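You operate a simulated robot arm through the tools that you are given. There is no shell and no other tool.

You are at the controls of a simulated two-armed robot. One attempt, no reset.

## Task
Move the tube with the blue sleeve to P5 and the right AIR, both nuts finger tight.
Fine: on the desk panel; back off its two nuts first; don't lay the tube down on the way; leave the other tubes where they are.

The check looks at the end state, three seconds after you hand in, the way a careful person would. Anything else that was tipped, shoved, dropped, spilled or broken makes it a failure.

## Robot
Two 7-joint arms with fingered hands on one trunk that stands fixed in place. Base frame: the origin is at the foot of the trunk, x ahead of it, y to its left, z up. Readings come in m, rad, newtons and seconds.
The left shoulder is at [0.074, 0.17, 1.019], the right one opposite. With the tool pointing down near the work surface each hand reaches from about 0.34 to 0.8 m from the base axis, measured 20 degrees to its own side. Payload 4 kg a hand.
The TCP of each hand is the grasp point between the finger pads, 0.026 m short of the fingertips. In the tool frame z runs along the fingers and y along their closing line. The gripper opens to 0.132 m; its body begins 0.073 m behind the TCP. The gripper is a hand of 4 fingers: y runs from the thumb to the fingers, the wrist lies at [0, 0, -0.224] in the tool frame, and closing takes about 1.5 s.
Orientation is that of the tool frame in the base frame, as a unit quaternion [x, y, z, w]. With the fingers straight down and closing along the base's y, the tool's x points along the base's -x, its y along +y and its z along -z.

## Interface
- The arms move only by the tool jog_arm. It takes "left_commands", "right_commands" or both (then of equal length, played together; a hand with none holds still); each is a list of rows, each a list of 7 numbers: the shift along the tool's x, y, z in m, then the turn, a rotation vector about the tool's x, y, z in rad, then the finger opening in m, from 0 to 0.132. In form: [[dx, dy, dz, wx, wy, wz, hand], ...]. A call has 1 to 20 rows; each row shifts and turns the commanded pose from where the row before left it, along the tool's axes as they then stand. Rows are played at 5 a second. More than 0.05 m and 0.15 rad between two rows, or a gripper value outside its range, and nothing of the call is played. A pose out of reach is approached as far as the arm can. The call stops where the force on the tool passes 50 N (or 10 N more than at its start, if that is more) or the arm is blocked; 0.2 s more then pass. The fingers move at their own pace (about 0.045 m/s each) and stop on an object; they squeeze with about 28 N. The grip force told is the motor's: it shows also when the fingers shut on nothing. Time passes only in rows, and 0.2 s behind the last, so rows that do not move let the fingers close. The reply holds the time, the measured pose of the TCP, the force on the tool along the base axes, the opening and the grip force, in the units named above and with some noise, with the torque about the TCP (base axes, N m) and any sound that the robot's microphone picked up.
- Cameras (640 x 400 px; columns grow to the right, rows downward): "scene" is now at [0.1675, -0.0382, 1.2083]; the picture's right is [-0.43, -0.90, 0.00], its down [-0.41, 0.19, -0.89] and it looks along [0.80, -0.38, -0.46] (base axes); focal length 325 px, centre (320, 200). "left" rides on the left gripper at [-0.068, 0.002, -0.097] in its tool frame; the picture's right is [-0.02, -1.00, 0.00], its down [0.82, -0.02, -0.58] and it looks along [0.58, -0.01, 0.82] (tool axes); focal length 270 px, centre (320, 200). "right" rides on the right gripper at [0.068, 0.002, -0.097] in its tool frame; the picture's right is [-0.03, 1.00, 0.00], its down [-0.82, -0.02, -0.58] and it looks along [-0.58, -0.02, 0.82] (tool axes); focal length 270 px, centre (320, 200). There is no depth. A picture from a camera that has moved, and an enlarged one, comes with that camera's place and axes in the base frame and with its lens.
- snapshot(camera): a new picture of that camera. The clock stands still meanwhile.
- slide_trunk(by): moves the trunk up (or, below 0, down) by that many m; the arms and the scene camera ride with it, the base frame stays. It gives what a move gives, with no picture.
- grasp_type(shape, hand): the hand has 4 fingers and takes this shape, open, in about a second: jaw (thumb against the fingers, like two jaws); tri (thumb and two fingers); tip (a fingertip pinch); poke (one finger out to press); point (the index stretched); flat (the hand flat); cup (the hand cupped); fist (a fist). The gripper value then closes the fingers along that shape, each until it touches; the sizes above hold for jaw. It gives what a move gives, with no picture.
- aim_head(pan, tilt): turns the head with the scene camera to pan (to the left, within 1.501 rad either way) and tilt (down, from -0.506 to 1.204), counted from straight ahead of the robot (the tilt from the chest, where the trunk bows). It gives what a move gives.
- zoom(camera, box): a new picture of the part [left, top, right, bottom] of that camera's present view, enlarged. The clock stands still meanwhile.
- sign_off(): hands the job in; it is judged then, once.

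Places have to be worked out from the pictures, the camera data and where the tool is seen. Open the grippers and draw the arms clear of the work before you hand the job in, unless the task says otherwise.

The tools are called after "Request:" by a JSON object that holds its "op" and its "data". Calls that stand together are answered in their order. jog_arm: Moves the arms, as the interface text tells. Its arguments: {"type":"object","properties":{"left_commands":{"type":"array"},"right_commands":{"type":"array"}},"required":[]} The other tools are called the same way: slide_trunk (by) moves the trunk up or down; grasp_type (shape, hand) gives the hand a shape; aim_head (pan, tilt) turns the head that bears the scene camera; snapshot (camera) takes a picture; zoom (camera, box) takes an enlarged picture of a part of a camera's view; sign_off () hands the job in.

At the start:

```text
time: 0.0
left_tool_pos: [0.471, -0.011, 1.0416]
left_tool_rot: [-0.001, 1.0, 0.0, 0.0]
left_ft_force: [0.2, -0.3, 0.4]
left_ft_torque: [-0.01, 0.0, 0.01]
left_finger_gap: 0.1324
left_finger_force: 0.2
left_shape: jaw
right_tool_pos: [0.3674, -0.402, 1.078]
right_tool_rot: [0.0, 1.0, 0.0, -0.001]
right_ft_force: [-0.3, -0.2, -0.4]
right_ft_torque: [-0.01, -0.01, -0.02]
right_finger_gap: 0.132
right_finger_force: 0.1
right_shape: jaw
trunk travel left (down, up): [-0.25, 0.505]
head pan, tilt (commanded): [-0.442, 0.473]
```

scene: 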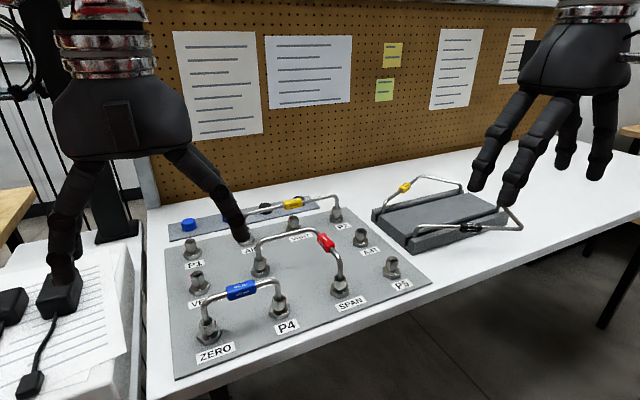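
right: 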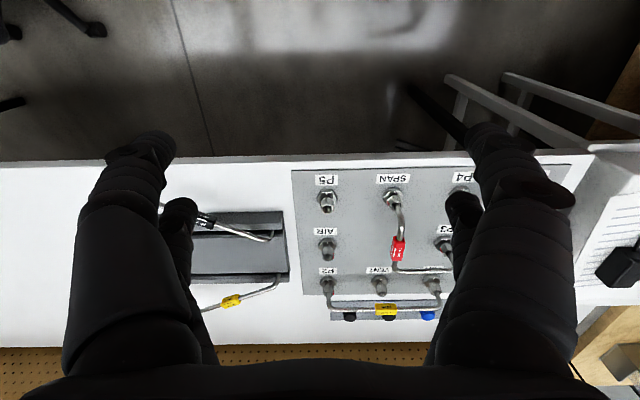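
left: 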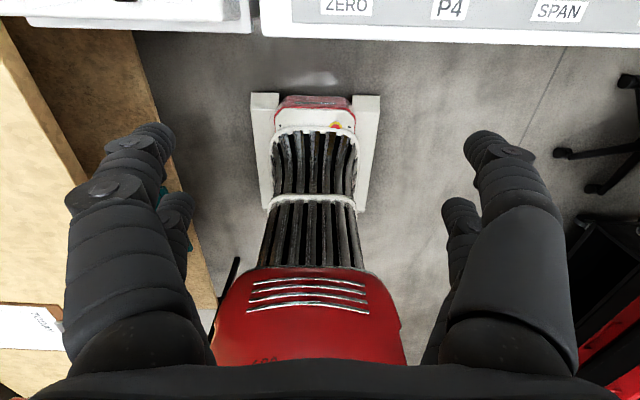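

I start by looking closely at the panel: the blue-sleeved tube seems to run from ZERO to P4, and there appear to be P5 and an AIR port near the right edge. I'll zoom in to read the labels.

Request:
{"op": "zoom", "data": {"camera": "scene", "box": [150, 180, 310, 280]}}

Request:
{"op": "zoom", "data": {"camera": "scene", "box": [290, 180, 450, 280]}}

Request:
{"op": "zoom", "data": {"camera": "scene", "box": [160, 260, 400, 400]}}

Request:
{"op": "zoom", "data": {"camera": "right", "box": [280, 150, 480, 330]}}

```text
4.00 times, centred on (230, 230) of scene
camera zoom: at [0.1675, -0.0382, 1.2083], right [-0.43, -0.9, 0.0], down [-0.41, 0.19, -0.89], along [0.8, -0.38, -0.46], focal length 1299 px, centre (680, 80)
```

zoom: 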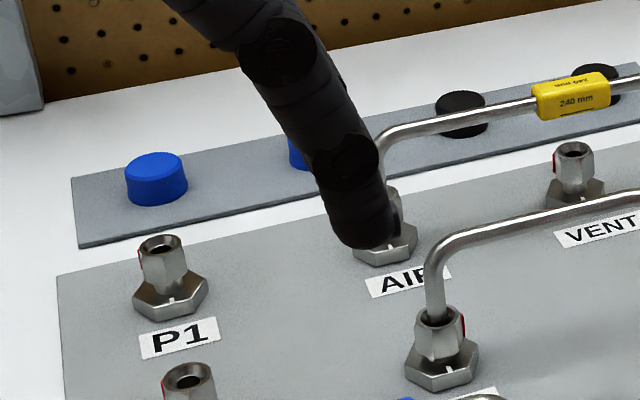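

```text
4.00 times, centred on (370, 230) of scene
camera zoom: at [0.1675, -0.0382, 1.2083], right [-0.43, -0.9, 0.0], down [-0.41, 0.19, -0.89], along [0.8, -0.38, -0.46], focal length 1299 px, centre (120, 80)
```

zoom: 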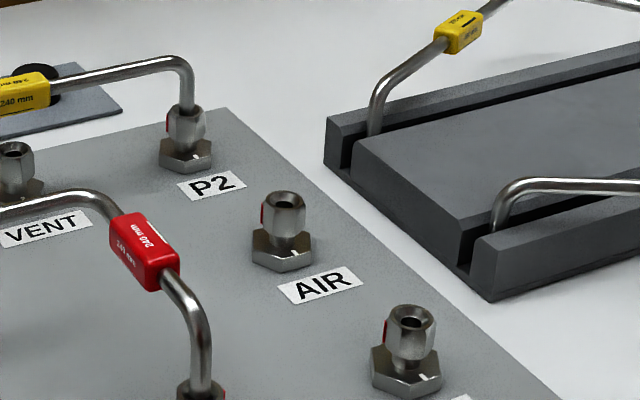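

```text
2.67 times, centred on (280, 330) of scene
camera zoom: at [0.1675, -0.0382, 1.2083], right [-0.43, -0.9, 0.0], down [-0.41, 0.19, -0.89], along [0.8, -0.38, -0.46], focal length 866 px, centre (427, -147)
```

zoom: 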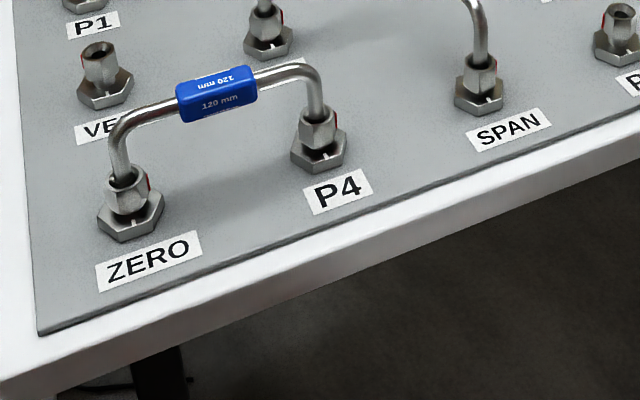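

```text
2.22 times, centred on (380, 240) of right
camera zoom: at [0.2997, -0.4002, 1.1751], right [0.03, 1.0, 0.0], down [0.82, -0.02, 0.58], along [0.58, -0.02, -0.82], focal length 601 px, centre (187, 111)
```

zoom: 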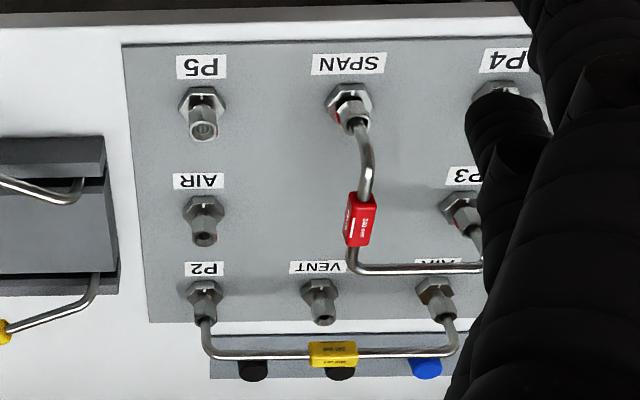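

The blue tube (120 mm) runs from ZERO to P4, and by triangulating I put P5 at about (0.58, -0.40, 0.775) and the right AIR, which is free, at about (0.70, -0.40). Each nut has a red mark and each base a white mark. I'll move the left arm aside and up to clear the view, and turn the head toward the panel.

Request:
{"op": "jog_arm", "data": {"left_commands": [[0, 0.03, -0.03, 0, 0, 0, 0.132], [0, 0.04, -0.02, 0, 0, 0, 0.132], [0, 0.04, -0.01, 0, 0, 0, 0.132], [0, 0.04, 0, 0, 0, 0, 0.132], [0, 0.04, 0, 0, 0, 0, 0.132], [0, 0.04, 0, 0, 0, 0, 0.132], [0, 0.04, 0, 0, 0, 0, 0.132]]}}

Request:
{"op": "aim_head", "data": {"pan": -0.35, "tilt": 0.75}}

Request:
{"op": "snapshot", "data": {"camera": "scene"}}

```text
time: 1.6
left_tool_pos: [0.4706, 0.2609, 1.102]
left_tool_rot: [0.0, 1.0, 0.0, -0.001]
left_ft_force: [-0.2, 0.0, 0.7]
left_ft_torque: [-0.01, -0.01, 0.02]
left_finger_gap: 0.1318
left_finger_force: 0.0
left_shape: jaw
right_tool_pos: [0.3658, -0.4002, 1.0793]
right_tool_rot: [0.0, 1.0, 0.0, 0.0]
right_ft_force: [0.3, 0.3, 1.0]
right_ft_torque: [-0.03, 0.02, -0.02]
right_finger_gap: 0.1319
right_finger_force: 0.2
right_shape: jaw
trunk travel left (down, up): [-0.25, 0.505]
head pan, tilt (commanded): [-0.442, 0.473]
```

```text
time: 2.4
left_tool_pos: [0.4699, 0.2588, 1.1022]
left_tool_rot: [0.0, 1.0, 0.0, 0.0]
left_ft_force: [-0.3, -0.4, -0.5]
left_ft_torque: [0.01, 0.02, 0.03]
left_finger_gap: 0.1321
left_finger_force: 0.1
left_shape: jaw
right_tool_pos: [0.3662, -0.4008, 1.0788]
right_tool_rot: [-0.001, 1.0, -0.001, 0.0]
right_ft_force: [0.2, 0.0, 0.2]
right_ft_torque: [0.02, -0.05, 0.02]
right_finger_gap: 0.1319
right_finger_force: 0.0
right_shape: jaw
trunk travel left (down, up): [-0.25, 0.505]
head pan, tilt (commanded): [-0.351, 0.75]
```

```text
taken
camera scene: at [0.1624, -0.0276, 1.184], right [-0.34, -0.94, 0.0], down [-0.64, 0.23, -0.73], along [0.69, -0.25, -0.68], focal length 325 px, centre (320, 200)
```

scene: 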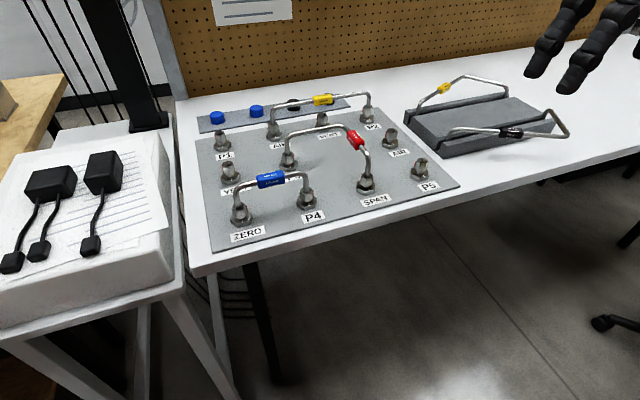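

Now the panel is unobstructed. I'll zoom on each relevant port to read nut marks and measure positions.

Request:
{"op": "zoom", "data": {"camera": "scene", "box": [220, 160, 340, 235]}}

Request:
{"op": "zoom", "data": {"camera": "scene", "box": [350, 120, 470, 195]}}

Request:
{"op": "zoom", "data": {"camera": "scene", "box": [200, 85, 320, 160]}}

Request:
{"op": "zoom", "data": {"camera": "right", "box": [300, 150, 380, 270]}}

```text
5.33 times, centred on (280, 198) of scene
camera zoom: at [0.1624, -0.0276, 1.184], right [-0.34, -0.94, 0.0], down [-0.64, 0.23, -0.73], along [0.69, -0.25, -0.68], focal length 1732 px, centre (533, 213)
```

zoom: 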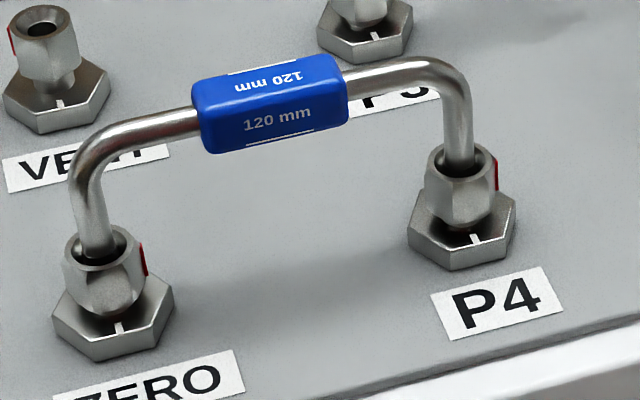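

```text
5.33 times, centred on (410, 158) of scene
camera zoom: at [0.1624, -0.0276, 1.184], right [-0.34, -0.94, 0.0], down [-0.64, 0.23, -0.73], along [0.69, -0.25, -0.68], focal length 1732 px, centre (-160, 427)
```

zoom: 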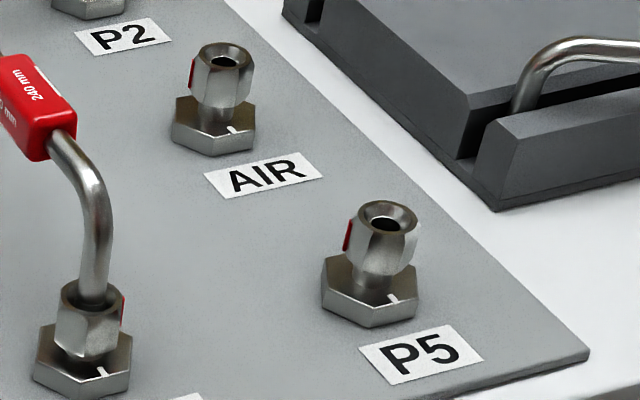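

```text
5.33 times, centred on (260, 122) of scene
camera zoom: at [0.1624, -0.0276, 1.184], right [-0.34, -0.94, 0.0], down [-0.64, 0.23, -0.73], along [0.69, -0.25, -0.68], focal length 1732 px, centre (640, 613)
```

zoom: 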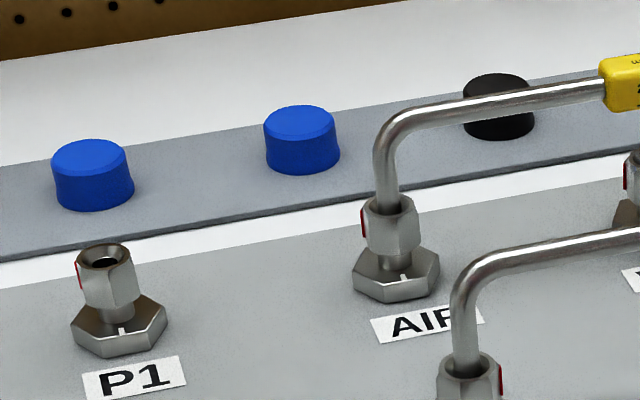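

```text
3.33 times, centred on (340, 210) of right
camera zoom: at [0.2995, -0.4002, 1.1756], right [0.03, 1.0, 0.0], down [0.82, -0.02, 0.58], along [0.58, -0.02, -0.82], focal length 901 px, centre (253, 167)
```

zoom: 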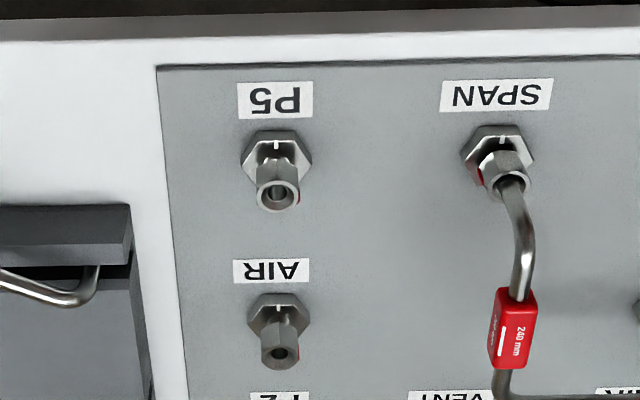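

The loose nuts (P5, AIR) stand higher with the red mark on the left, and the tight ones (ZERO, P4) are seated low with red on the right. That makes nut height and mark my tightness cues. A fingertip pinch looks best for straddling the tube, so I'll try "tip" on the right hand and look at it.

Request:
{"op": "grasp_type", "data": {"shape": "tip", "hand": "right"}}

Request:
{"op": "snapshot", "data": {"camera": "right"}}

Request:
{"op": "aim_head", "data": {"pan": -0.7, "tilt": 0.4}}

Request:
{"op": "snapshot", "data": {"camera": "scene"}}

```text
time: 3.3
left_tool_pos: [0.4716, 0.2597, 1.1023]
left_tool_rot: [-0.001, 1.0, 0.0, 0.0]
left_ft_force: [0.4, 0.4, -0.2]
left_ft_torque: [0.0, -0.03, 0.0]
left_finger_gap: 0.1318
left_finger_force: 0.1
left_shape: jaw
right_tool_pos: [0.3667, -0.401, 1.0783]
right_tool_rot: [0.0, 1.0, 0.0, 0.0]
right_ft_force: [-0.1, 0.0, 0.4]
right_ft_torque: [0.03, -0.04, -0.02]
right_finger_gap: 0.132
right_finger_force: 0.1
right_shape: tip
trunk travel left (down, up): [-0.25, 0.505]
head pan, tilt (commanded): [-0.351, 0.75]
```

```text
taken
camera right: at [0.2996, -0.4001, 1.1756], right [0.03, 1.0, 0.0], down [0.82, -0.02, 0.58], along [0.58, -0.02, -0.82], focal length 270 px, centre (320, 200)
```

right: 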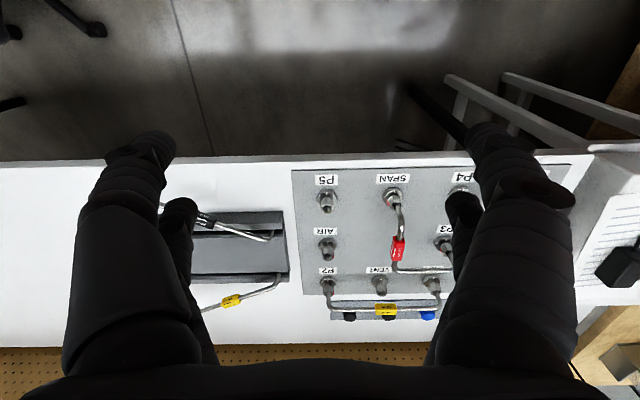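

```text
time: 4.1
left_tool_pos: [0.4708, 0.259, 1.1025]
left_tool_rot: [-0.001, 1.0, 0.0, 0.001]
left_ft_force: [0.7, -0.6, 0.2]
left_ft_torque: [0.0, 0.0, 0.06]
left_finger_gap: 0.132
left_finger_force: 0.0
left_shape: jaw
right_tool_pos: [0.3659, -0.4014, 1.0788]
right_tool_rot: [0.0, 1.0, 0.0, 0.001]
right_ft_force: [0.0, 0.2, 0.2]
right_ft_torque: [-0.01, -0.03, -0.03]
right_finger_gap: 0.1319
right_finger_force: 0.0
right_shape: tip
trunk travel left (down, up): [-0.25, 0.505]
head pan, tilt (commanded): [-0.7, 0.4]
```

```text
taken
camera scene: at [0.1556, -0.0587, 1.215], right [-0.64, -0.77, 0.0], down [-0.3, 0.25, -0.92], along [0.7, -0.59, -0.39], focal length 325 px, centre (320, 200)
```

scene: 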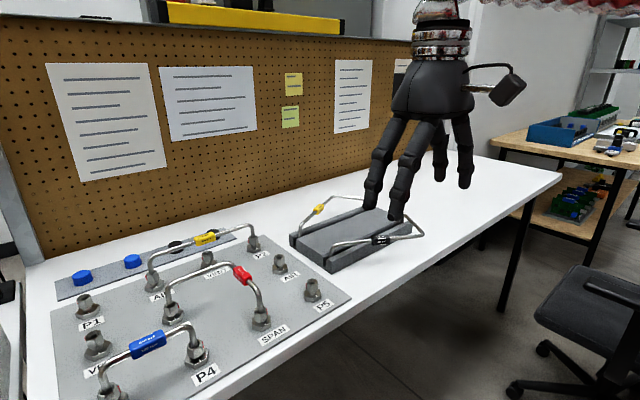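

In the open state the shape looks the same as jaw: four fingers, two a side. I'll close the hand in free air to see which fingers meet in "tip" and how the closed tips look.

Request:
{"op": "jog_arm", "data": {"right_commands": [[0, 0, 0, 0, 0, 0, 0.02], [0, 0, 0, 0, 0, 0, 0.02], [0, 0, 0, 0, 0, 0, 0.02], [0, 0, 0, 0, 0, 0, 0.02], [0, 0, 0, 0, 0, 0, 0.02], [0, 0, 0, 0, 0, 0, 0.02], [0, 0, 0, 0, 0, 0, 0.02], [0, 0, 0, 0, 0, 0, 0.02]]}}

Request:
{"op": "snapshot", "data": {"camera": "right"}}

Request:
{"op": "zoom", "data": {"camera": "scene", "box": [340, 40, 560, 240]}}

```text
time: 5.9
left_tool_pos: [0.4704, 0.2596, 1.1017]
left_tool_rot: [-0.001, 1.0, 0.001, -0.001]
left_ft_force: [0.6, -0.4, 0.5]
left_ft_torque: [0.02, -0.02, -0.04]
left_finger_gap: 0.1319
left_finger_force: 0.1
left_shape: jaw
right_tool_pos: [0.3658, -0.4022, 1.0773]
right_tool_rot: [0.0, 1.0, 0.0, 0.0]
right_ft_force: [0.3, 0.2, -0.3]
right_ft_torque: [0.0, -0.02, 0.02]
right_finger_gap: 0.0208
right_finger_force: 0.0
right_shape: tip
trunk travel left (down, up): [-0.25, 0.505]
head pan, tilt (commanded): [-0.7, 0.4]
```

```text
taken
camera right: at [0.2996, -0.4001, 1.1756], right [0.03, 1.0, 0.0], down [0.82, -0.02, 0.58], along [0.58, -0.02, -0.82], focal length 270 px, centre (320, 200)
```

right: 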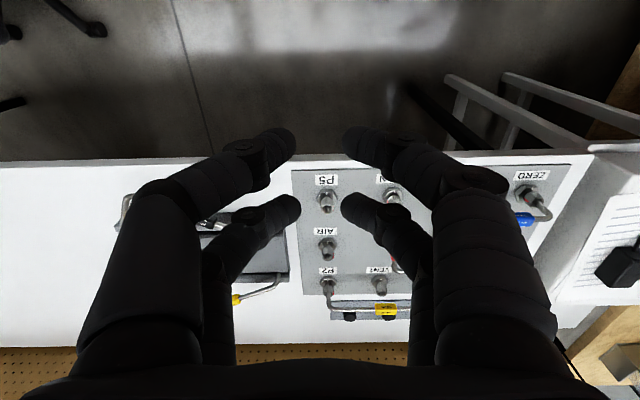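

```text
2.00 times, centred on (450, 140) of scene
camera zoom: at [0.1555, -0.0587, 1.2151], right [-0.64, -0.77, 0.0], down [-0.3, 0.25, -0.92], along [0.7, -0.59, -0.39], focal length 650 px, centre (60, 320)
```

zoom: 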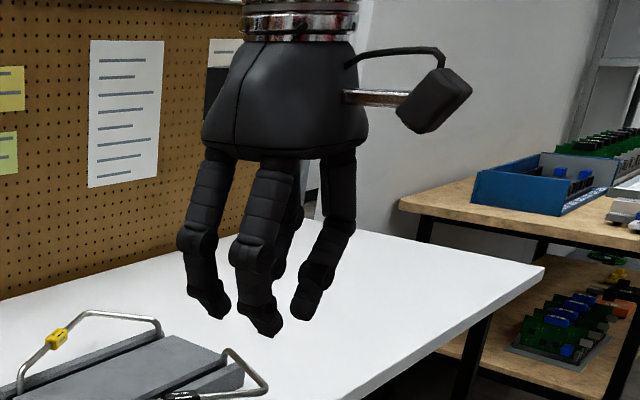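

In "tip" all four fingers close as two pairs at roughly x = ±0.02 in the tool frame. I'll try "tri" to compare, again closing in free air.

Request:
{"op": "grasp_type", "data": {"shape": "tri", "hand": "right"}}

Request:
{"op": "jog_arm", "data": {"right_commands": [[0, 0, 0, 0, 0, 0, 0.02], [0, 0, 0, 0, 0, 0, 0.02], [0, 0, 0, 0, 0, 0, 0.02], [0, 0, 0, 0, 0, 0, 0.02], [0, 0, 0, 0, 0, 0, 0.02], [0, 0, 0, 0, 0, 0, 0.02], [0, 0, 0, 0, 0, 0, 0.02], [0, 0, 0, 0, 0, 0, 0.02]]}}

Request:
{"op": "snapshot", "data": {"camera": "right"}}

Request:
{"op": "zoom", "data": {"camera": "scene", "box": [340, 40, 560, 240]}}

```text
time: 6.8
left_tool_pos: [0.4715, 0.2595, 1.102]
left_tool_rot: [0.0, 1.0, 0.0, -0.001]
left_ft_force: [0.7, 0.6, -1.2]
left_ft_torque: [-0.03, -0.02, 0.03]
left_finger_gap: 0.1319
left_finger_force: 0.0
left_shape: jaw
right_tool_pos: [0.3673, -0.4018, 1.0783]
right_tool_rot: [0.001, 1.0, 0.001, 0.0]
right_ft_force: [0.3, -0.1, -0.4]
right_ft_torque: [-0.02, -0.02, 0.01]
right_finger_gap: 0.1318
right_finger_force: 0.0
right_shape: tri
trunk travel left (down, up): [-0.25, 0.505]
head pan, tilt (commanded): [-0.7, 0.4]
```

```text
time: 8.6
left_tool_pos: [0.4717, 0.2597, 1.1028]
left_tool_rot: [0.0, 1.0, 0.0, -0.001]
left_ft_force: [0.5, 0.1, 0.4]
left_ft_torque: [0.02, -0.02, -0.03]
left_finger_gap: 0.132
left_finger_force: 0.1
left_shape: jaw
right_tool_pos: [0.3664, -0.402, 1.0781]
right_tool_rot: [0.001, 1.0, 0.0, 0.0]
right_ft_force: [0.5, -0.3, -0.9]
right_ft_torque: [-0.02, -0.02, -0.01]
right_finger_gap: 0.0204
right_finger_force: 0.0
right_shape: tri
trunk travel left (down, up): [-0.25, 0.505]
head pan, tilt (commanded): [-0.7, 0.4]
```

```text
taken
camera right: at [0.2996, -0.4001, 1.1756], right [0.03, 1.0, 0.0], down [0.82, -0.02, 0.58], along [0.58, -0.02, -0.82], focal length 270 px, centre (320, 200)
```

right: 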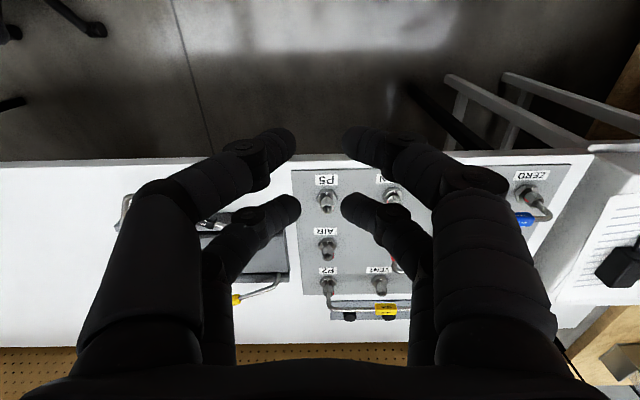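

```text
2.00 times, centred on (450, 140) of scene
camera zoom: at [0.1555, -0.0587, 1.2151], right [-0.64, -0.77, 0.0], down [-0.3, 0.25, -0.92], along [0.7, -0.59, -0.39], focal length 650 px, centre (60, 320)
```

zoom: 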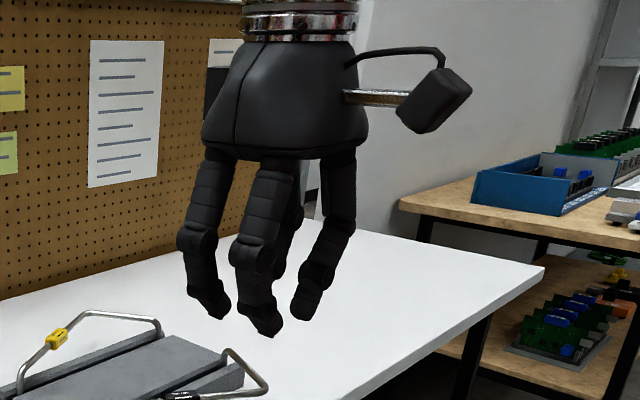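

"Tri" and "tip" look identical at this opening. I'll close fully and zoom in to see exactly where the pads meet.

Request:
{"op": "jog_arm", "data": {"right_commands": [[0, 0, 0, 0, 0, 0, 0.0], [0, 0, 0, 0, 0, 0, 0.0], [0, 0, 0, 0, 0, 0, 0.0], [0, 0, 0, 0, 0, 0, 0.0]]}}

Request:
{"op": "zoom", "data": {"camera": "right", "box": [200, 100, 440, 250]}}

Request:
{"op": "zoom", "data": {"camera": "scene", "box": [360, 80, 520, 240]}}

Request:
{"op": "snapshot", "data": {"camera": "left"}}

```text
time: 9.6
left_tool_pos: [0.4712, 0.2604, 1.101]
left_tool_rot: [-0.001, 1.0, 0.0, 0.0]
left_ft_force: [0.1, 0.2, -0.4]
left_ft_torque: [0.03, -0.01, 0.02]
left_finger_gap: 0.1319
left_finger_force: 0.0
left_shape: jaw
right_tool_pos: [0.3665, -0.4022, 1.0776]
right_tool_rot: [-0.001, 1.0, 0.0, 0.0]
right_ft_force: [-0.4, 0.3, 0.5]
right_ft_torque: [0.02, 0.0, 0.0]
right_finger_gap: 0.0002
right_finger_force: 28.6
right_shape: tri
trunk travel left (down, up): [-0.25, 0.505]
head pan, tilt (commanded): [-0.7, 0.4]
```

```text
2.67 times, centred on (320, 175) of right
camera zoom: at [0.2996, -0.4001, 1.1756], right [0.03, 1.0, 0.0], down [0.82, -0.02, 0.58], along [0.58, -0.02, -0.82], focal length 721 px, centre (320, 267)
```

zoom: 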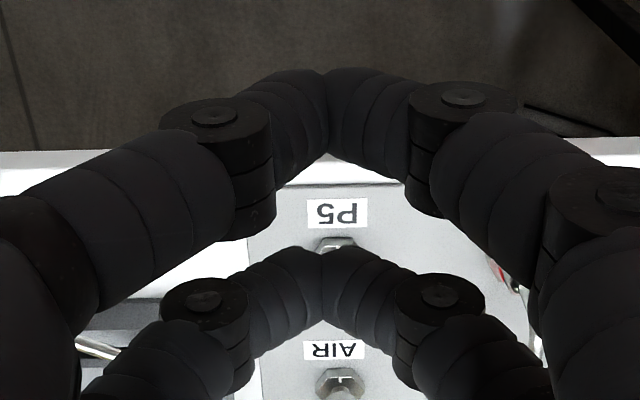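

```text
2.50 times, centred on (440, 160) of scene
camera zoom: at [0.1555, -0.0587, 1.2151], right [-0.64, -0.77, 0.0], down [-0.3, 0.25, -0.92], along [0.7, -0.59, -0.39], focal length 812 px, centre (20, 300)
```

zoom: 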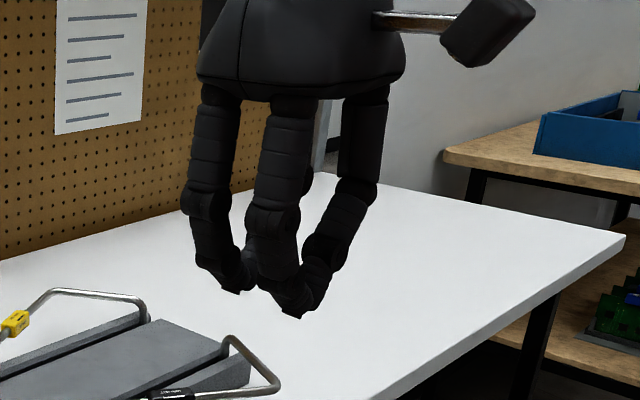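

```text
taken
camera left: at [0.5419, 0.2618, 1.1979], right [0.03, -1.0, 0.0], down [-0.82, -0.02, 0.58], along [-0.58, -0.02, -0.82], focal length 270 px, centre (320, 200)
```

left: 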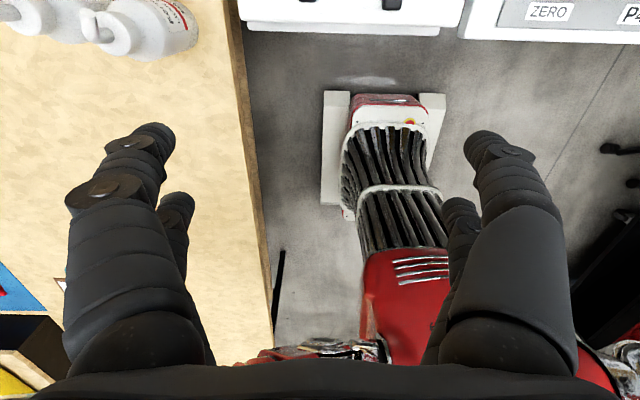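

Fully closed, the two pairs meet at about x = ±0.0185 in the tool frame with a gap in between. I'll check whether "tip" or "jaw" differ when fully closed.

Request:
{"op": "grasp_type", "data": {"shape": "tip", "hand": "right"}}

Request:
{"op": "jog_arm", "data": {"right_commands": [[0, 0, 0, 0, 0, 0, 0.0], [0, 0, 0, 0, 0, 0, 0.0], [0, 0, 0, 0, 0, 0, 0.0], [0, 0, 0, 0, 0, 0, 0.0], [0, 0, 0, 0, 0, 0, 0.0], [0, 0, 0, 0, 0, 0, 0.0], [0, 0, 0, 0, 0, 0, 0.0], [0, 0, 0, 0, 0, 0, 0.0], [0, 0, 0, 0, 0, 0, 0.0]]}}

Request:
{"op": "zoom", "data": {"camera": "right", "box": [200, 100, 440, 250]}}

Request:
{"op": "grasp_type", "data": {"shape": "jaw", "hand": "right"}}

Request:
{"op": "jog_arm", "data": {"right_commands": [[0, 0, 0, 0, 0, 0, 0.0], [0, 0, 0, 0, 0, 0, 0.0], [0, 0, 0, 0, 0, 0, 0.0], [0, 0, 0, 0, 0, 0, 0.0], [0, 0, 0, 0, 0, 0, 0.0], [0, 0, 0, 0, 0, 0, 0.0], [0, 0, 0, 0, 0, 0, 0.0], [0, 0, 0, 0, 0, 0, 0.0], [0, 0, 0, 0, 0, 0, 0.0]]}}

Request:
{"op": "zoom", "data": {"camera": "right", "box": [200, 100, 440, 250]}}

```text
time: 10.5
left_tool_pos: [0.4719, 0.2605, 1.1026]
left_tool_rot: [0.0, 1.0, 0.0, -0.001]
left_ft_force: [0.8, 0.2, -0.3]
left_ft_torque: [0.0, 0.01, -0.01]
left_finger_gap: 0.1319
left_finger_force: 0.0
left_shape: jaw
right_tool_pos: [0.3671, -0.4018, 1.0771]
right_tool_rot: [0.0, 1.0, 0.0, 0.0]
right_ft_force: [-0.7, -0.5, 0.9]
right_ft_torque: [0.02, 0.0, -0.01]
right_finger_gap: 0.132
right_finger_force: 0.1
right_shape: tip
trunk travel left (down, up): [-0.25, 0.505]
head pan, tilt (commanded): [-0.7, 0.4]
```

```text
time: 12.5
left_tool_pos: [0.4717, 0.2607, 1.1028]
left_tool_rot: [-0.001, 1.0, 0.0, -0.001]
left_ft_force: [0.4, 0.2, 0.8]
left_ft_torque: [-0.03, -0.04, -0.05]
left_finger_gap: 0.1319
left_finger_force: 0.0
left_shape: jaw
right_tool_pos: [0.3674, -0.4004, 1.0785]
right_tool_rot: [0.0, 1.0, 0.001, 0.0]
right_ft_force: [-0.2, -0.1, -0.1]
right_ft_torque: [0.03, 0.01, 0.01]
right_finger_gap: 0.0
right_finger_force: 27.5
right_shape: tip
trunk travel left (down, up): [-0.25, 0.505]
head pan, tilt (commanded): [-0.7, 0.4]
```

```text
2.67 times, centred on (320, 175) of right
camera zoom: at [0.2996, -0.4001, 1.1756], right [0.03, 1.0, 0.0], down [0.82, -0.02, 0.58], along [0.58, -0.02, -0.82], focal length 721 px, centre (320, 267)
```

zoom: 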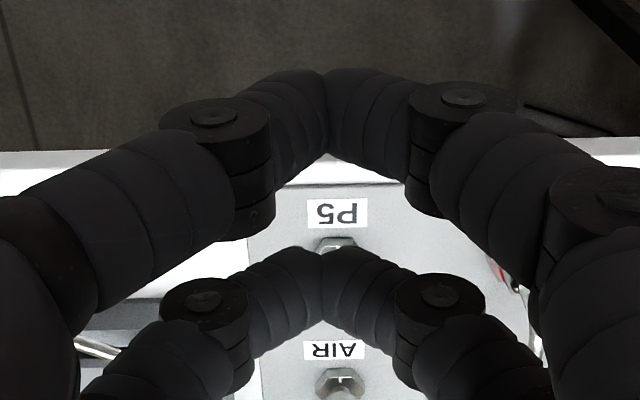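

```text
time: 13.4
left_tool_pos: [0.4711, 0.2599, 1.1019]
left_tool_rot: [0.0, 1.0, 0.0, -0.001]
left_ft_force: [-0.7, 0.0, 0.3]
left_ft_torque: [0.01, -0.02, 0.01]
left_finger_gap: 0.1321
left_finger_force: 0.0
left_shape: jaw
right_tool_pos: [0.3674, -0.4009, 1.0777]
right_tool_rot: [0.0, 1.0, 0.0, 0.0]
right_ft_force: [0.0, 1.1, 0.1]
right_ft_torque: [-0.02, 0.0, -0.04]
right_finger_gap: 0.132
right_finger_force: 0.0
right_shape: jaw
trunk travel left (down, up): [-0.25, 0.505]
head pan, tilt (commanded): [-0.7, 0.4]
```

```text
time: 15.4
left_tool_pos: [0.4705, 0.2615, 1.1024]
left_tool_rot: [-0.001, 1.0, -0.001, -0.001]
left_ft_force: [0.3, 0.2, 0.0]
left_ft_torque: [0.04, 0.01, 0.01]
left_finger_gap: 0.1321
left_finger_force: 0.0
left_shape: jaw
right_tool_pos: [0.3662, -0.4019, 1.0791]
right_tool_rot: [0.0, 1.0, 0.0, 0.0]
right_ft_force: [-0.6, -0.7, -0.7]
right_ft_torque: [0.0, 0.05, -0.02]
right_finger_gap: 0.0
right_finger_force: 27.7
right_shape: jaw
trunk travel left (down, up): [-0.25, 0.505]
head pan, tilt (commanded): [-0.7, 0.4]
```

```text
2.67 times, centred on (320, 175) of right
camera zoom: at [0.2996, -0.4001, 1.1756], right [0.03, 1.0, 0.0], down [0.82, -0.02, 0.58], along [0.58, -0.02, -0.82], focal length 721 px, centre (320, 267)
```

zoom: 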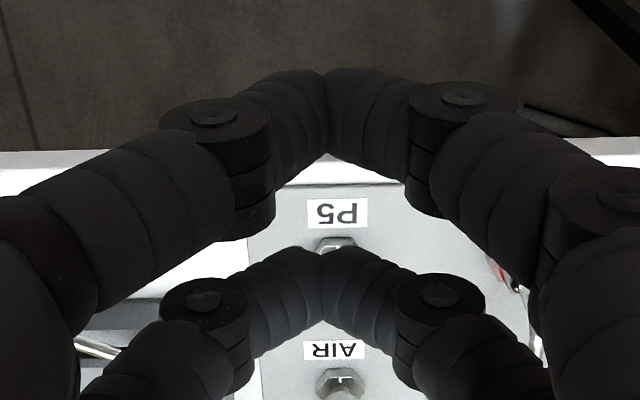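

All three shapes look the same visually, so I'll stay with jaw. I need millimetre positions, so I'll move the open right hand above P5 (TCP about 0.58, -0.396, 0.92) to use its camera close up.

Request:
{"op": "jog_arm", "data": {"right_commands": [[-0.0356, 0.001, 0.0, 0, 0, 0, 0.1], [-0.0356, 0.001, 0.0263, 0, 0, 0, 0.1], [-0.0356, 0.001, 0.0263, 0, 0, 0, 0.1], [-0.0356, 0.001, 0.0263, 0, 0, 0, 0.1], [-0.0356, 0.001, 0.0263, 0, 0, 0, 0.1], [-0.0356, 0.001, 0.0263, 0, 0, 0, 0.1], [0, 0, 0.0263, 0, 0, 0, 0.1], [0, 0, 0, 0, 0, 0, 0.1]]}}

Request:
{"op": "snapshot", "data": {"camera": "right"}}

Request:
{"op": "snapshot", "data": {"camera": "scene"}}

```text
time: 17.2
left_tool_pos: [0.473, 0.2601, 1.1018]
left_tool_rot: [-0.001, 1.0, 0.0, -0.001]
left_ft_force: [0.3, 0.4, -0.2]
left_ft_torque: [-0.03, 0.02, -0.02]
left_finger_gap: 0.1319
left_finger_force: 0.1
left_shape: jaw
right_tool_pos: [0.5832, -0.3964, 0.922]
right_tool_rot: [0.001, 1.0, 0.001, -0.001]
right_ft_force: [0.6, 1.1, 0.1]
right_ft_torque: [0.04, 0.05, -0.03]
right_finger_gap: 0.0996
right_finger_force: 0.1
right_shape: jaw
trunk travel left (down, up): [-0.25, 0.505]
head pan, tilt (commanded): [-0.7, 0.4]
```

```text
taken
camera right: at [0.5178, -0.3946, 1.0188], right [0.03, 1.0, 0.0], down [0.82, -0.02, 0.58], along [0.58, -0.02, -0.82], focal length 270 px, centre (320, 200)
```

right: 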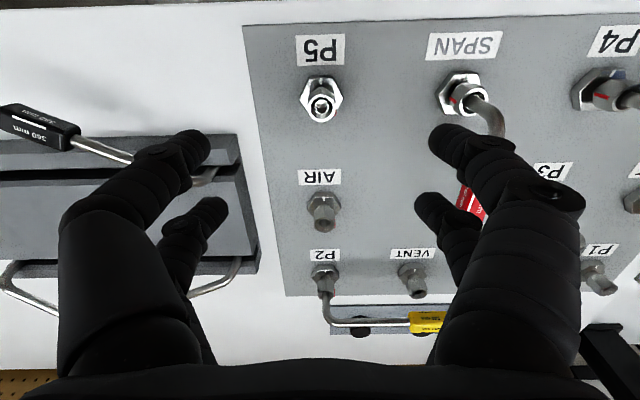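

```text
taken
camera scene: at [0.1559, -0.0587, 1.2151], right [-0.64, -0.77, 0.0], down [-0.3, 0.25, -0.92], along [0.7, -0.59, -0.39], focal length 325 px, centre (320, 200)
```

scene: 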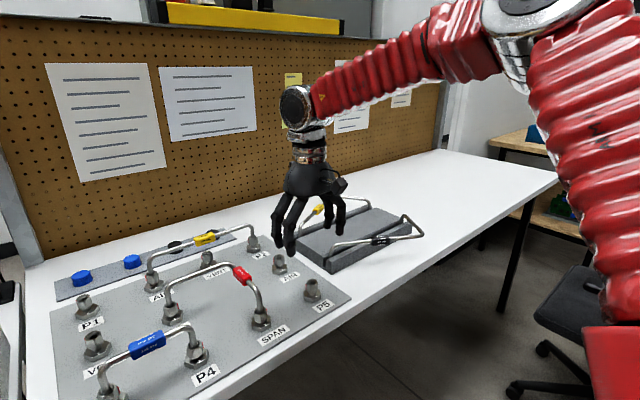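

The panel ports are clear in this view. I'll zoom into P5 and AIR for sub-pixel centres.

Request:
{"op": "zoom", "data": {"camera": "right", "box": [260, 60, 380, 135]}}

Request:
{"op": "zoom", "data": {"camera": "right", "box": [260, 170, 380, 245]}}

Request:
{"op": "zoom", "data": {"camera": "right", "box": [400, 50, 520, 125]}}

```text
5.33 times, centred on (320, 98) of right
camera zoom: at [0.5178, -0.3946, 1.0188], right [0.03, 1.0, 0.0], down [0.82, -0.02, 0.58], along [0.58, -0.02, -0.82], focal length 1442 px, centre (320, 747)
```

zoom: 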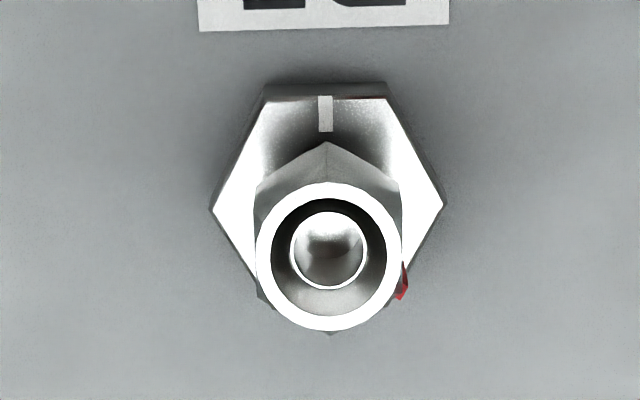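

```text
5.33 times, centred on (320, 208) of right
camera zoom: at [0.5178, -0.3946, 1.0188], right [0.03, 1.0, 0.0], down [0.82, -0.02, 0.58], along [0.58, -0.02, -0.82], focal length 1442 px, centre (320, 160)
```

zoom: 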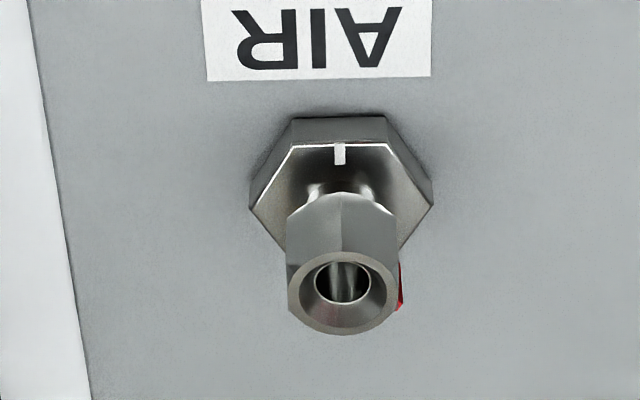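

```text
5.33 times, centred on (460, 88) of right
camera zoom: at [0.5178, -0.3946, 1.0188], right [0.03, 1.0, 0.0], down [0.82, -0.02, 0.58], along [0.58, -0.02, -0.82], focal length 1442 px, centre (-427, 800)
```

zoom: 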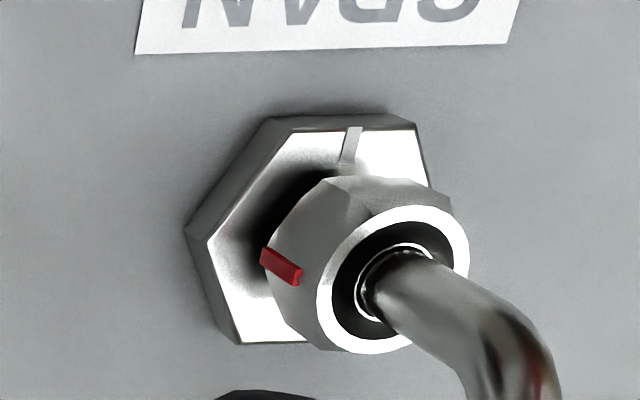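

The right-hand view puts P5 at (0.583, -0.395), nut top about 0.798 and base top about 0.769. AIR is at (0.704, -0.395), so the spacing matches the 120 mm tube. I'll lift a little and move over P4 and ZERO to measure those.

Request:
{"op": "jog_arm", "data": {"right_commands": [[0, 0.0, -0.04, 0, 0, 0, 0.1], [0, 0.045, 0, 0, 0, 0, 0.1], [0, 0.045, 0, 0, 0, 0, 0.1], [0, 0.045, 0, 0, 0, 0, 0.1], [0, 0.045, 0, 0, 0, 0, 0.1], [0, 0.045, 0, 0, 0, 0, 0.1], [0, 0.045, 0, 0, 0, 0, 0.1], [0, 0.03, 0, 0, 0, 0, 0.1], [0, 0, 0, 0, 0, 0, 0.1]]}}

Request:
{"op": "snapshot", "data": {"camera": "right"}}

Request:
{"op": "snapshot", "data": {"camera": "scene"}}

```text
time: 19.2
left_tool_pos: [0.4713, 0.2605, 1.1013]
left_tool_rot: [-0.001, 1.0, 0.0, 0.0]
left_ft_force: [-0.2, 0.8, -0.1]
left_ft_torque: [0.01, -0.03, -0.06]
left_finger_gap: 0.132
left_finger_force: 0.1
left_shape: jaw
right_tool_pos: [0.5756, -0.1633, 0.9603]
right_tool_rot: [0.001, 1.0, 0.001, 0.0]
right_ft_force: [0.0, -0.1, -0.7]
right_ft_torque: [0.0, -0.03, -0.01]
right_finger_gap: 0.0998
right_finger_force: 0.0
right_shape: jaw
right hand out of reach, approached as far as the arm can: row 7, 8
trunk travel left (down, up): [-0.25, 0.505]
head pan, tilt (commanded): [-0.7, 0.4]
```

```text
taken
camera right: at [0.5069, -0.1618, 1.0576], right [0.03, 1.0, 0.0], down [0.82, -0.02, 0.58], along [0.58, -0.02, -0.82], focal length 270 px, centre (320, 200)
```

right: 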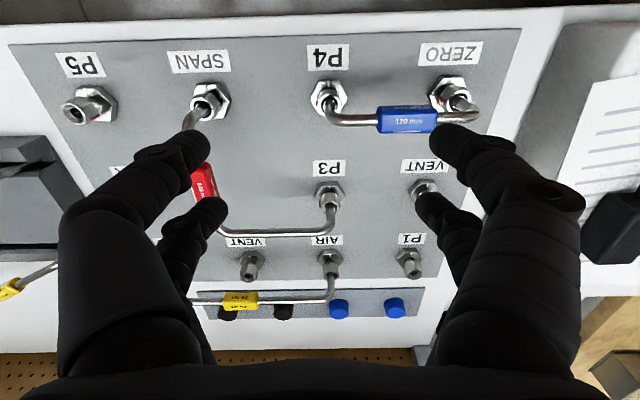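

```text
taken
camera scene: at [0.1553, -0.0587, 1.2151], right [-0.64, -0.77, 0.0], down [-0.3, 0.25, -0.92], along [0.7, -0.59, -0.39], focal length 325 px, centre (320, 200)
```

scene: 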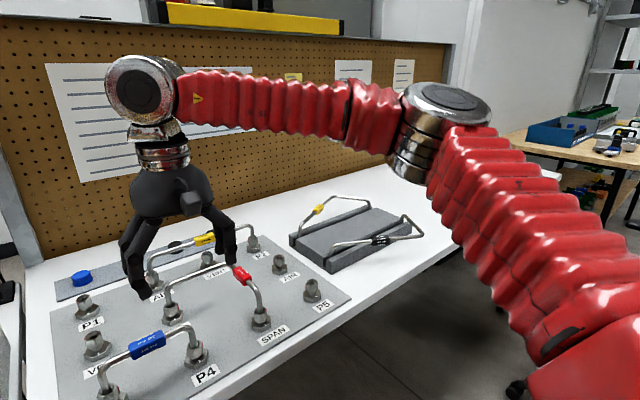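

The right hand ran out of reach near y = -0.16 at this yaw, and from the view P4 and ZERO are well visible. I'll zoom in on them now for measurement.

Request:
{"op": "zoom", "data": {"camera": "right", "box": [270, 60, 390, 135]}}

Request:
{"op": "zoom", "data": {"camera": "right", "box": [380, 60, 500, 135]}}

Request:
{"op": "zoom", "data": {"camera": "right", "box": [150, 60, 270, 135]}}

Request:
{"op": "zoom", "data": {"camera": "right", "box": [30, 60, 150, 135]}}

```text
5.33 times, centred on (330, 98) of right
camera zoom: at [0.5069, -0.1618, 1.0576], right [0.03, 1.0, 0.0], down [0.82, -0.02, 0.58], along [0.58, -0.02, -0.82], focal length 1442 px, centre (267, 747)
```

zoom: 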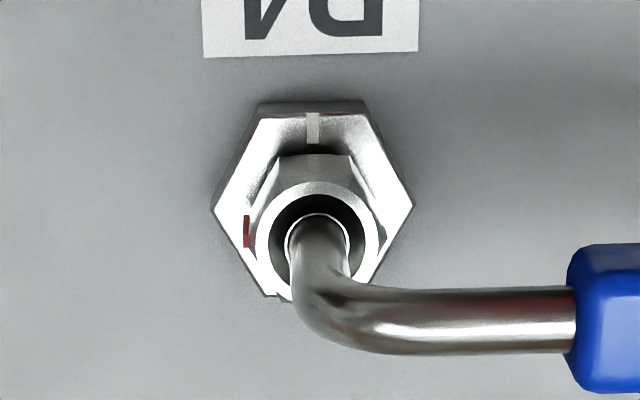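

```text
5.33 times, centred on (440, 98) of right
camera zoom: at [0.5069, -0.1618, 1.0576], right [0.03, 1.0, 0.0], down [0.82, -0.02, 0.58], along [0.58, -0.02, -0.82], focal length 1442 px, centre (-320, 747)
```

zoom: 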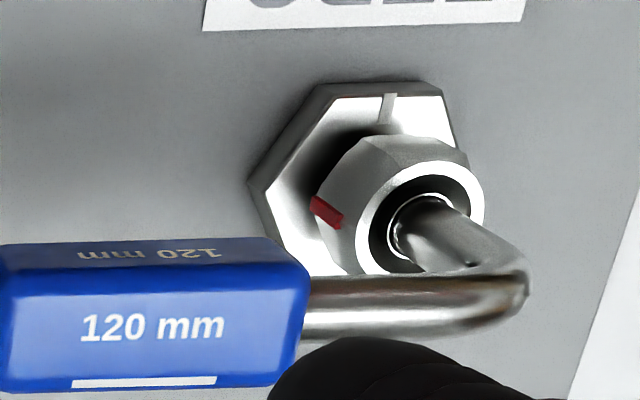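

```text
5.33 times, centred on (210, 98) of right
camera zoom: at [0.5069, -0.1618, 1.0576], right [0.03, 1.0, 0.0], down [0.82, -0.02, 0.58], along [0.58, -0.02, -0.82], focal length 1442 px, centre (907, 747)
```

zoom: 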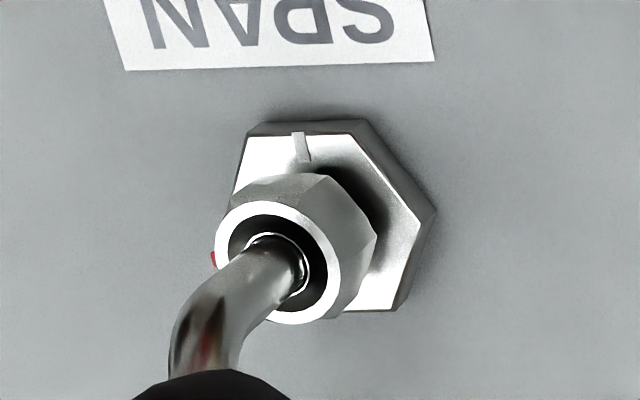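

```text
5.33 times, centred on (90, 98) of right
camera zoom: at [0.5069, -0.1618, 1.0576], right [0.03, 1.0, 0.0], down [0.82, -0.02, 0.58], along [0.58, -0.02, -0.82], focal length 1442 px, centre (1547, 747)
```

zoom: 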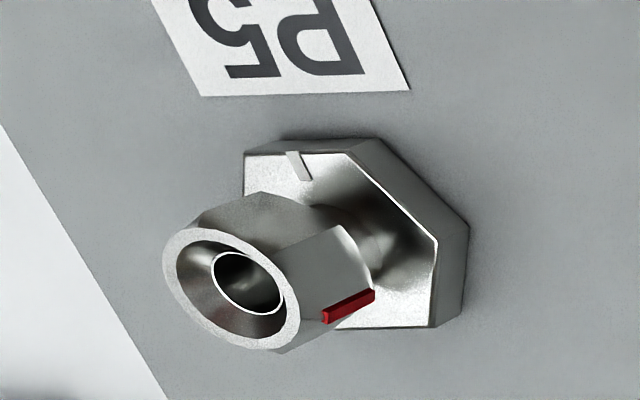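

P4 is at (0.583, -0.155) and ZERO at about (0.583, -0.035), both on the same grid as P5. Their tight nut tops are at about 0.792, against 0.798 for the loose ones, with red on a corner facing -y. ZERO is beyond the right hand at this yaw, so I'll back the right arm off and bring the left hand over ZERO.

Request:
{"op": "jog_arm", "data": {"right_commands": [[0, -0.045, 0, 0, 0, 0, 0.1], [0, -0.045, -0.01, 0, 0, 0, 0.1], [0, -0.045, -0.01, 0, 0, 0, 0.1], [0, -0.045, -0.01, 0, 0, 0, 0.1], [0.03, -0.03, -0.01, 0, 0, 0, 0.1], [0.04, -0.02, -0.01, 0, 0, 0, 0.1], [0.04, -0.02, -0.01, 0, 0, 0, 0.1], [0.04, -0.02, -0.01, 0, 0, 0, 0.1]]}}

Request:
{"op": "jog_arm", "data": {"left_commands": [[0, -0.045, 0, 0, 0, 0, 0.1], [0, -0.045, 0, 0, 0, 0, 0.1], [0, -0.045, 0, 0, 0, 0, 0.1], [0, -0.045, 0, 0, 0, 0, 0.1], [-0.03, -0.035, 0, 0, 0, 0, 0.1], [-0.04, -0.025, 0, 0, 0, 0, 0.1], [-0.04, -0.025, 0, 0, 0, 0, 0.1], [0, -0.03, 0.03, 0, 0, 0, 0.1], [0, 0, 0.045, 0, 0, 0, 0.1], [0, 0, 0.045, 0, 0, 0, 0.1], [0, 0, 0, 0, 0, 0, 0.1]]}}

Request:
{"op": "aim_head", "data": {"pan": -0.35, "tilt": 0.6}}

Request:
{"op": "snapshot", "data": {"camera": "scene"}}

Request:
{"op": "snapshot", "data": {"camera": "left"}}

```text
time: 21.0
left_tool_pos: [0.4701, 0.2593, 1.1025]
left_tool_rot: [0.0, 1.0, 0.0, 0.001]
left_ft_force: [-0.2, -0.1, -0.8]
left_ft_torque: [-0.01, -0.02, -0.03]
left_finger_gap: 0.1319
left_finger_force: 0.1
left_shape: jaw
right_tool_pos: [0.4247, -0.436, 1.0295]
right_tool_rot: [0.0, 1.0, 0.001, 0.0]
right_ft_force: [-0.2, -0.4, -0.6]
right_ft_torque: [0.03, 0.01, -0.02]
right_finger_gap: 0.0998
right_finger_force: 0.1
right_shape: jaw
trunk travel left (down, up): [-0.25, 0.505]
head pan, tilt (commanded): [-0.7, 0.4]
```

```text
time: 23.4
left_tool_pos: [0.5819, -0.0368, 0.9829]
left_tool_rot: [-0.001, 1.0, -0.001, 0.0]
left_ft_force: [0.2, 0.1, 1.3]
left_ft_torque: [-0.02, 0.01, -0.01]
left_finger_gap: 0.1001
left_finger_force: 0.0
left_shape: jaw
right_tool_pos: [0.4249, -0.4351, 1.0289]
right_tool_rot: [0.0, 1.0, 0.0, 0.0]
right_ft_force: [0.6, 0.4, 0.4]
right_ft_torque: [0.02, -0.01, 0.01]
right_finger_gap: 0.0998
right_finger_force: 0.1
right_shape: jaw
trunk travel left (down, up): [-0.25, 0.505]
head pan, tilt (commanded): [-0.7, 0.4]
```

```text
time: 24.2
left_tool_pos: [0.5811, -0.0356, 0.9825]
left_tool_rot: [0.0, 1.0, 0.0, -0.001]
left_ft_force: [-0.7, -0.1, 0.2]
left_ft_torque: [0.04, 0.0, 0.01]
left_finger_gap: 0.1002
left_finger_force: 0.0
left_shape: jaw
right_tool_pos: [0.4268, -0.4346, 1.0292]
right_tool_rot: [0.0, 1.0, 0.0, 0.0]
right_ft_force: [1.5, 0.2, 0.7]
right_ft_torque: [-0.02, 0.02, 0.02]
right_finger_gap: 0.0997
right_finger_force: 0.2
right_shape: jaw
trunk travel left (down, up): [-0.25, 0.505]
head pan, tilt (commanded): [-0.351, 0.6]
```

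```text
taken
camera scene: at [0.1678, -0.0296, 1.1969], right [-0.34, -0.94, 0.0], down [-0.53, 0.19, -0.82], along [0.77, -0.28, -0.57], focal length 325 px, centre (320, 200)
```

scene: 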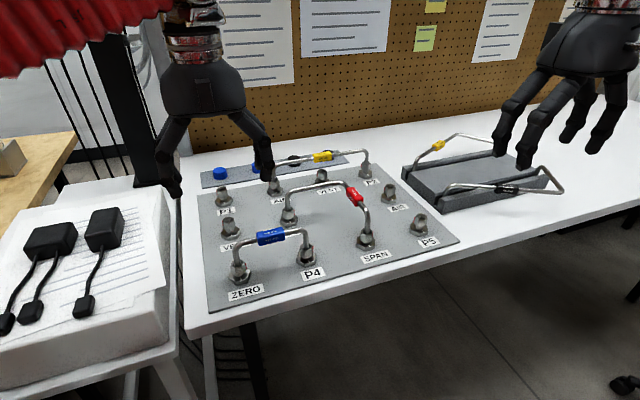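

```text
taken
camera left: at [0.6525, -0.0338, 1.0782], right [0.03, -1.0, 0.0], down [-0.82, -0.02, 0.58], along [-0.58, -0.02, -0.82], focal length 270 px, centre (320, 200)
```

left: 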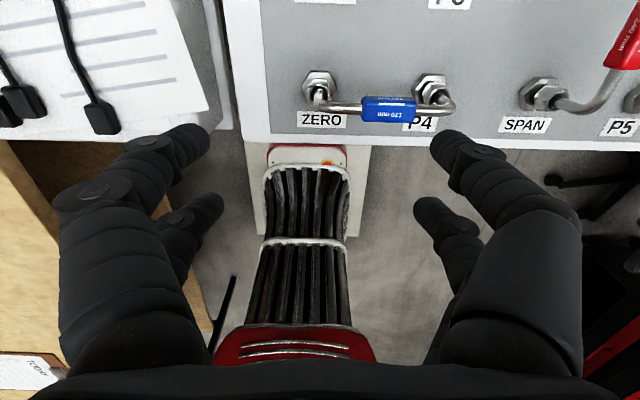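

The left hand reaches ZERO at this yaw. To pinch the nut around the tube run (which goes along y), the closing line must be along x, so I'll test yawing the left hand +90° about tool z in free air here, tracking the limits.

Request:
{"op": "jog_arm", "data": {"left_commands": [[0, 0, 0, 0, 0, 0.1428, 0.1], [0, 0, 0, 0, 0, 0.1428, 0.1], [0, 0, 0, 0, 0, 0.1428, 0.1], [0, 0, 0, 0, 0, 0.1428, 0.1], [0, 0, 0, 0, 0, 0.1428, 0.1], [0, 0, 0, 0, 0, 0.1428, 0.1], [0, 0, 0, 0, 0, 0.1428, 0.1], [0, 0, 0, 0, 0, 0.1428, 0.1], [0, 0, 0, 0, 0, 0.1428, 0.1], [0, 0, 0, 0, 0, 0.1428, 0.1], [0, 0, 0, 0, 0, 0.1428, 0.1]]}}

Request:
{"op": "snapshot", "data": {"camera": "left"}}

Request:
{"op": "snapshot", "data": {"camera": "scene"}}

```text
time: 26.6
left_tool_pos: [0.5814, -0.0361, 0.9818]
left_tool_rot: [0.708, 0.707, -0.001, 0.0]
left_ft_force: [-1.1, -0.5, 0.8]
left_ft_torque: [-0.01, 0.01, -0.02]
left_finger_gap: 0.1001
left_finger_force: 0.1
left_shape: jaw
right_tool_pos: [0.4265, -0.4346, 1.0287]
right_tool_rot: [-0.001, 1.0, 0.0, 0.0]
right_ft_force: [0.0, 0.6, -0.2]
right_ft_torque: [0.02, 0.0, -0.05]
right_finger_gap: 0.1001
right_finger_force: 0.1
right_shape: jaw
trunk travel left (down, up): [-0.25, 0.505]
head pan, tilt (commanded): [-0.351, 0.6]
```

```text
taken
camera left: at [0.5854, -0.1045, 1.0781], right [-1.0, -0.02, 0.0], down [-0.02, 0.82, 0.58], along [-0.01, 0.58, -0.82], focal length 270 px, centre (320, 200)
```

left: 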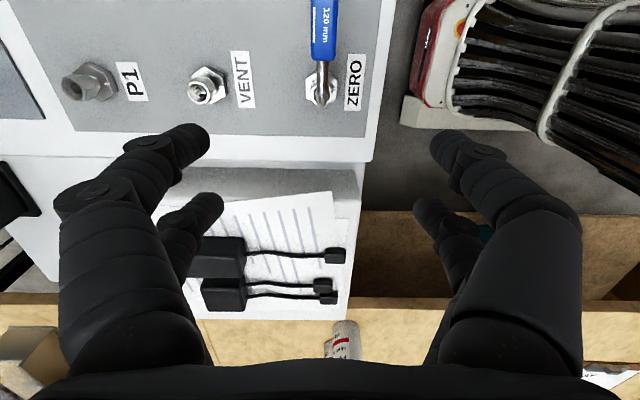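

```text
taken
camera scene: at [0.1678, -0.0295, 1.1968], right [-0.34, -0.94, 0.0], down [-0.53, 0.19, -0.82], along [0.77, -0.28, -0.57], focal length 325 px, centre (320, 200)
```

scene: 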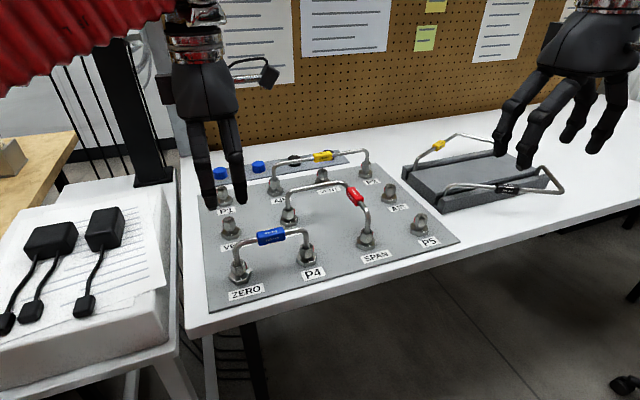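

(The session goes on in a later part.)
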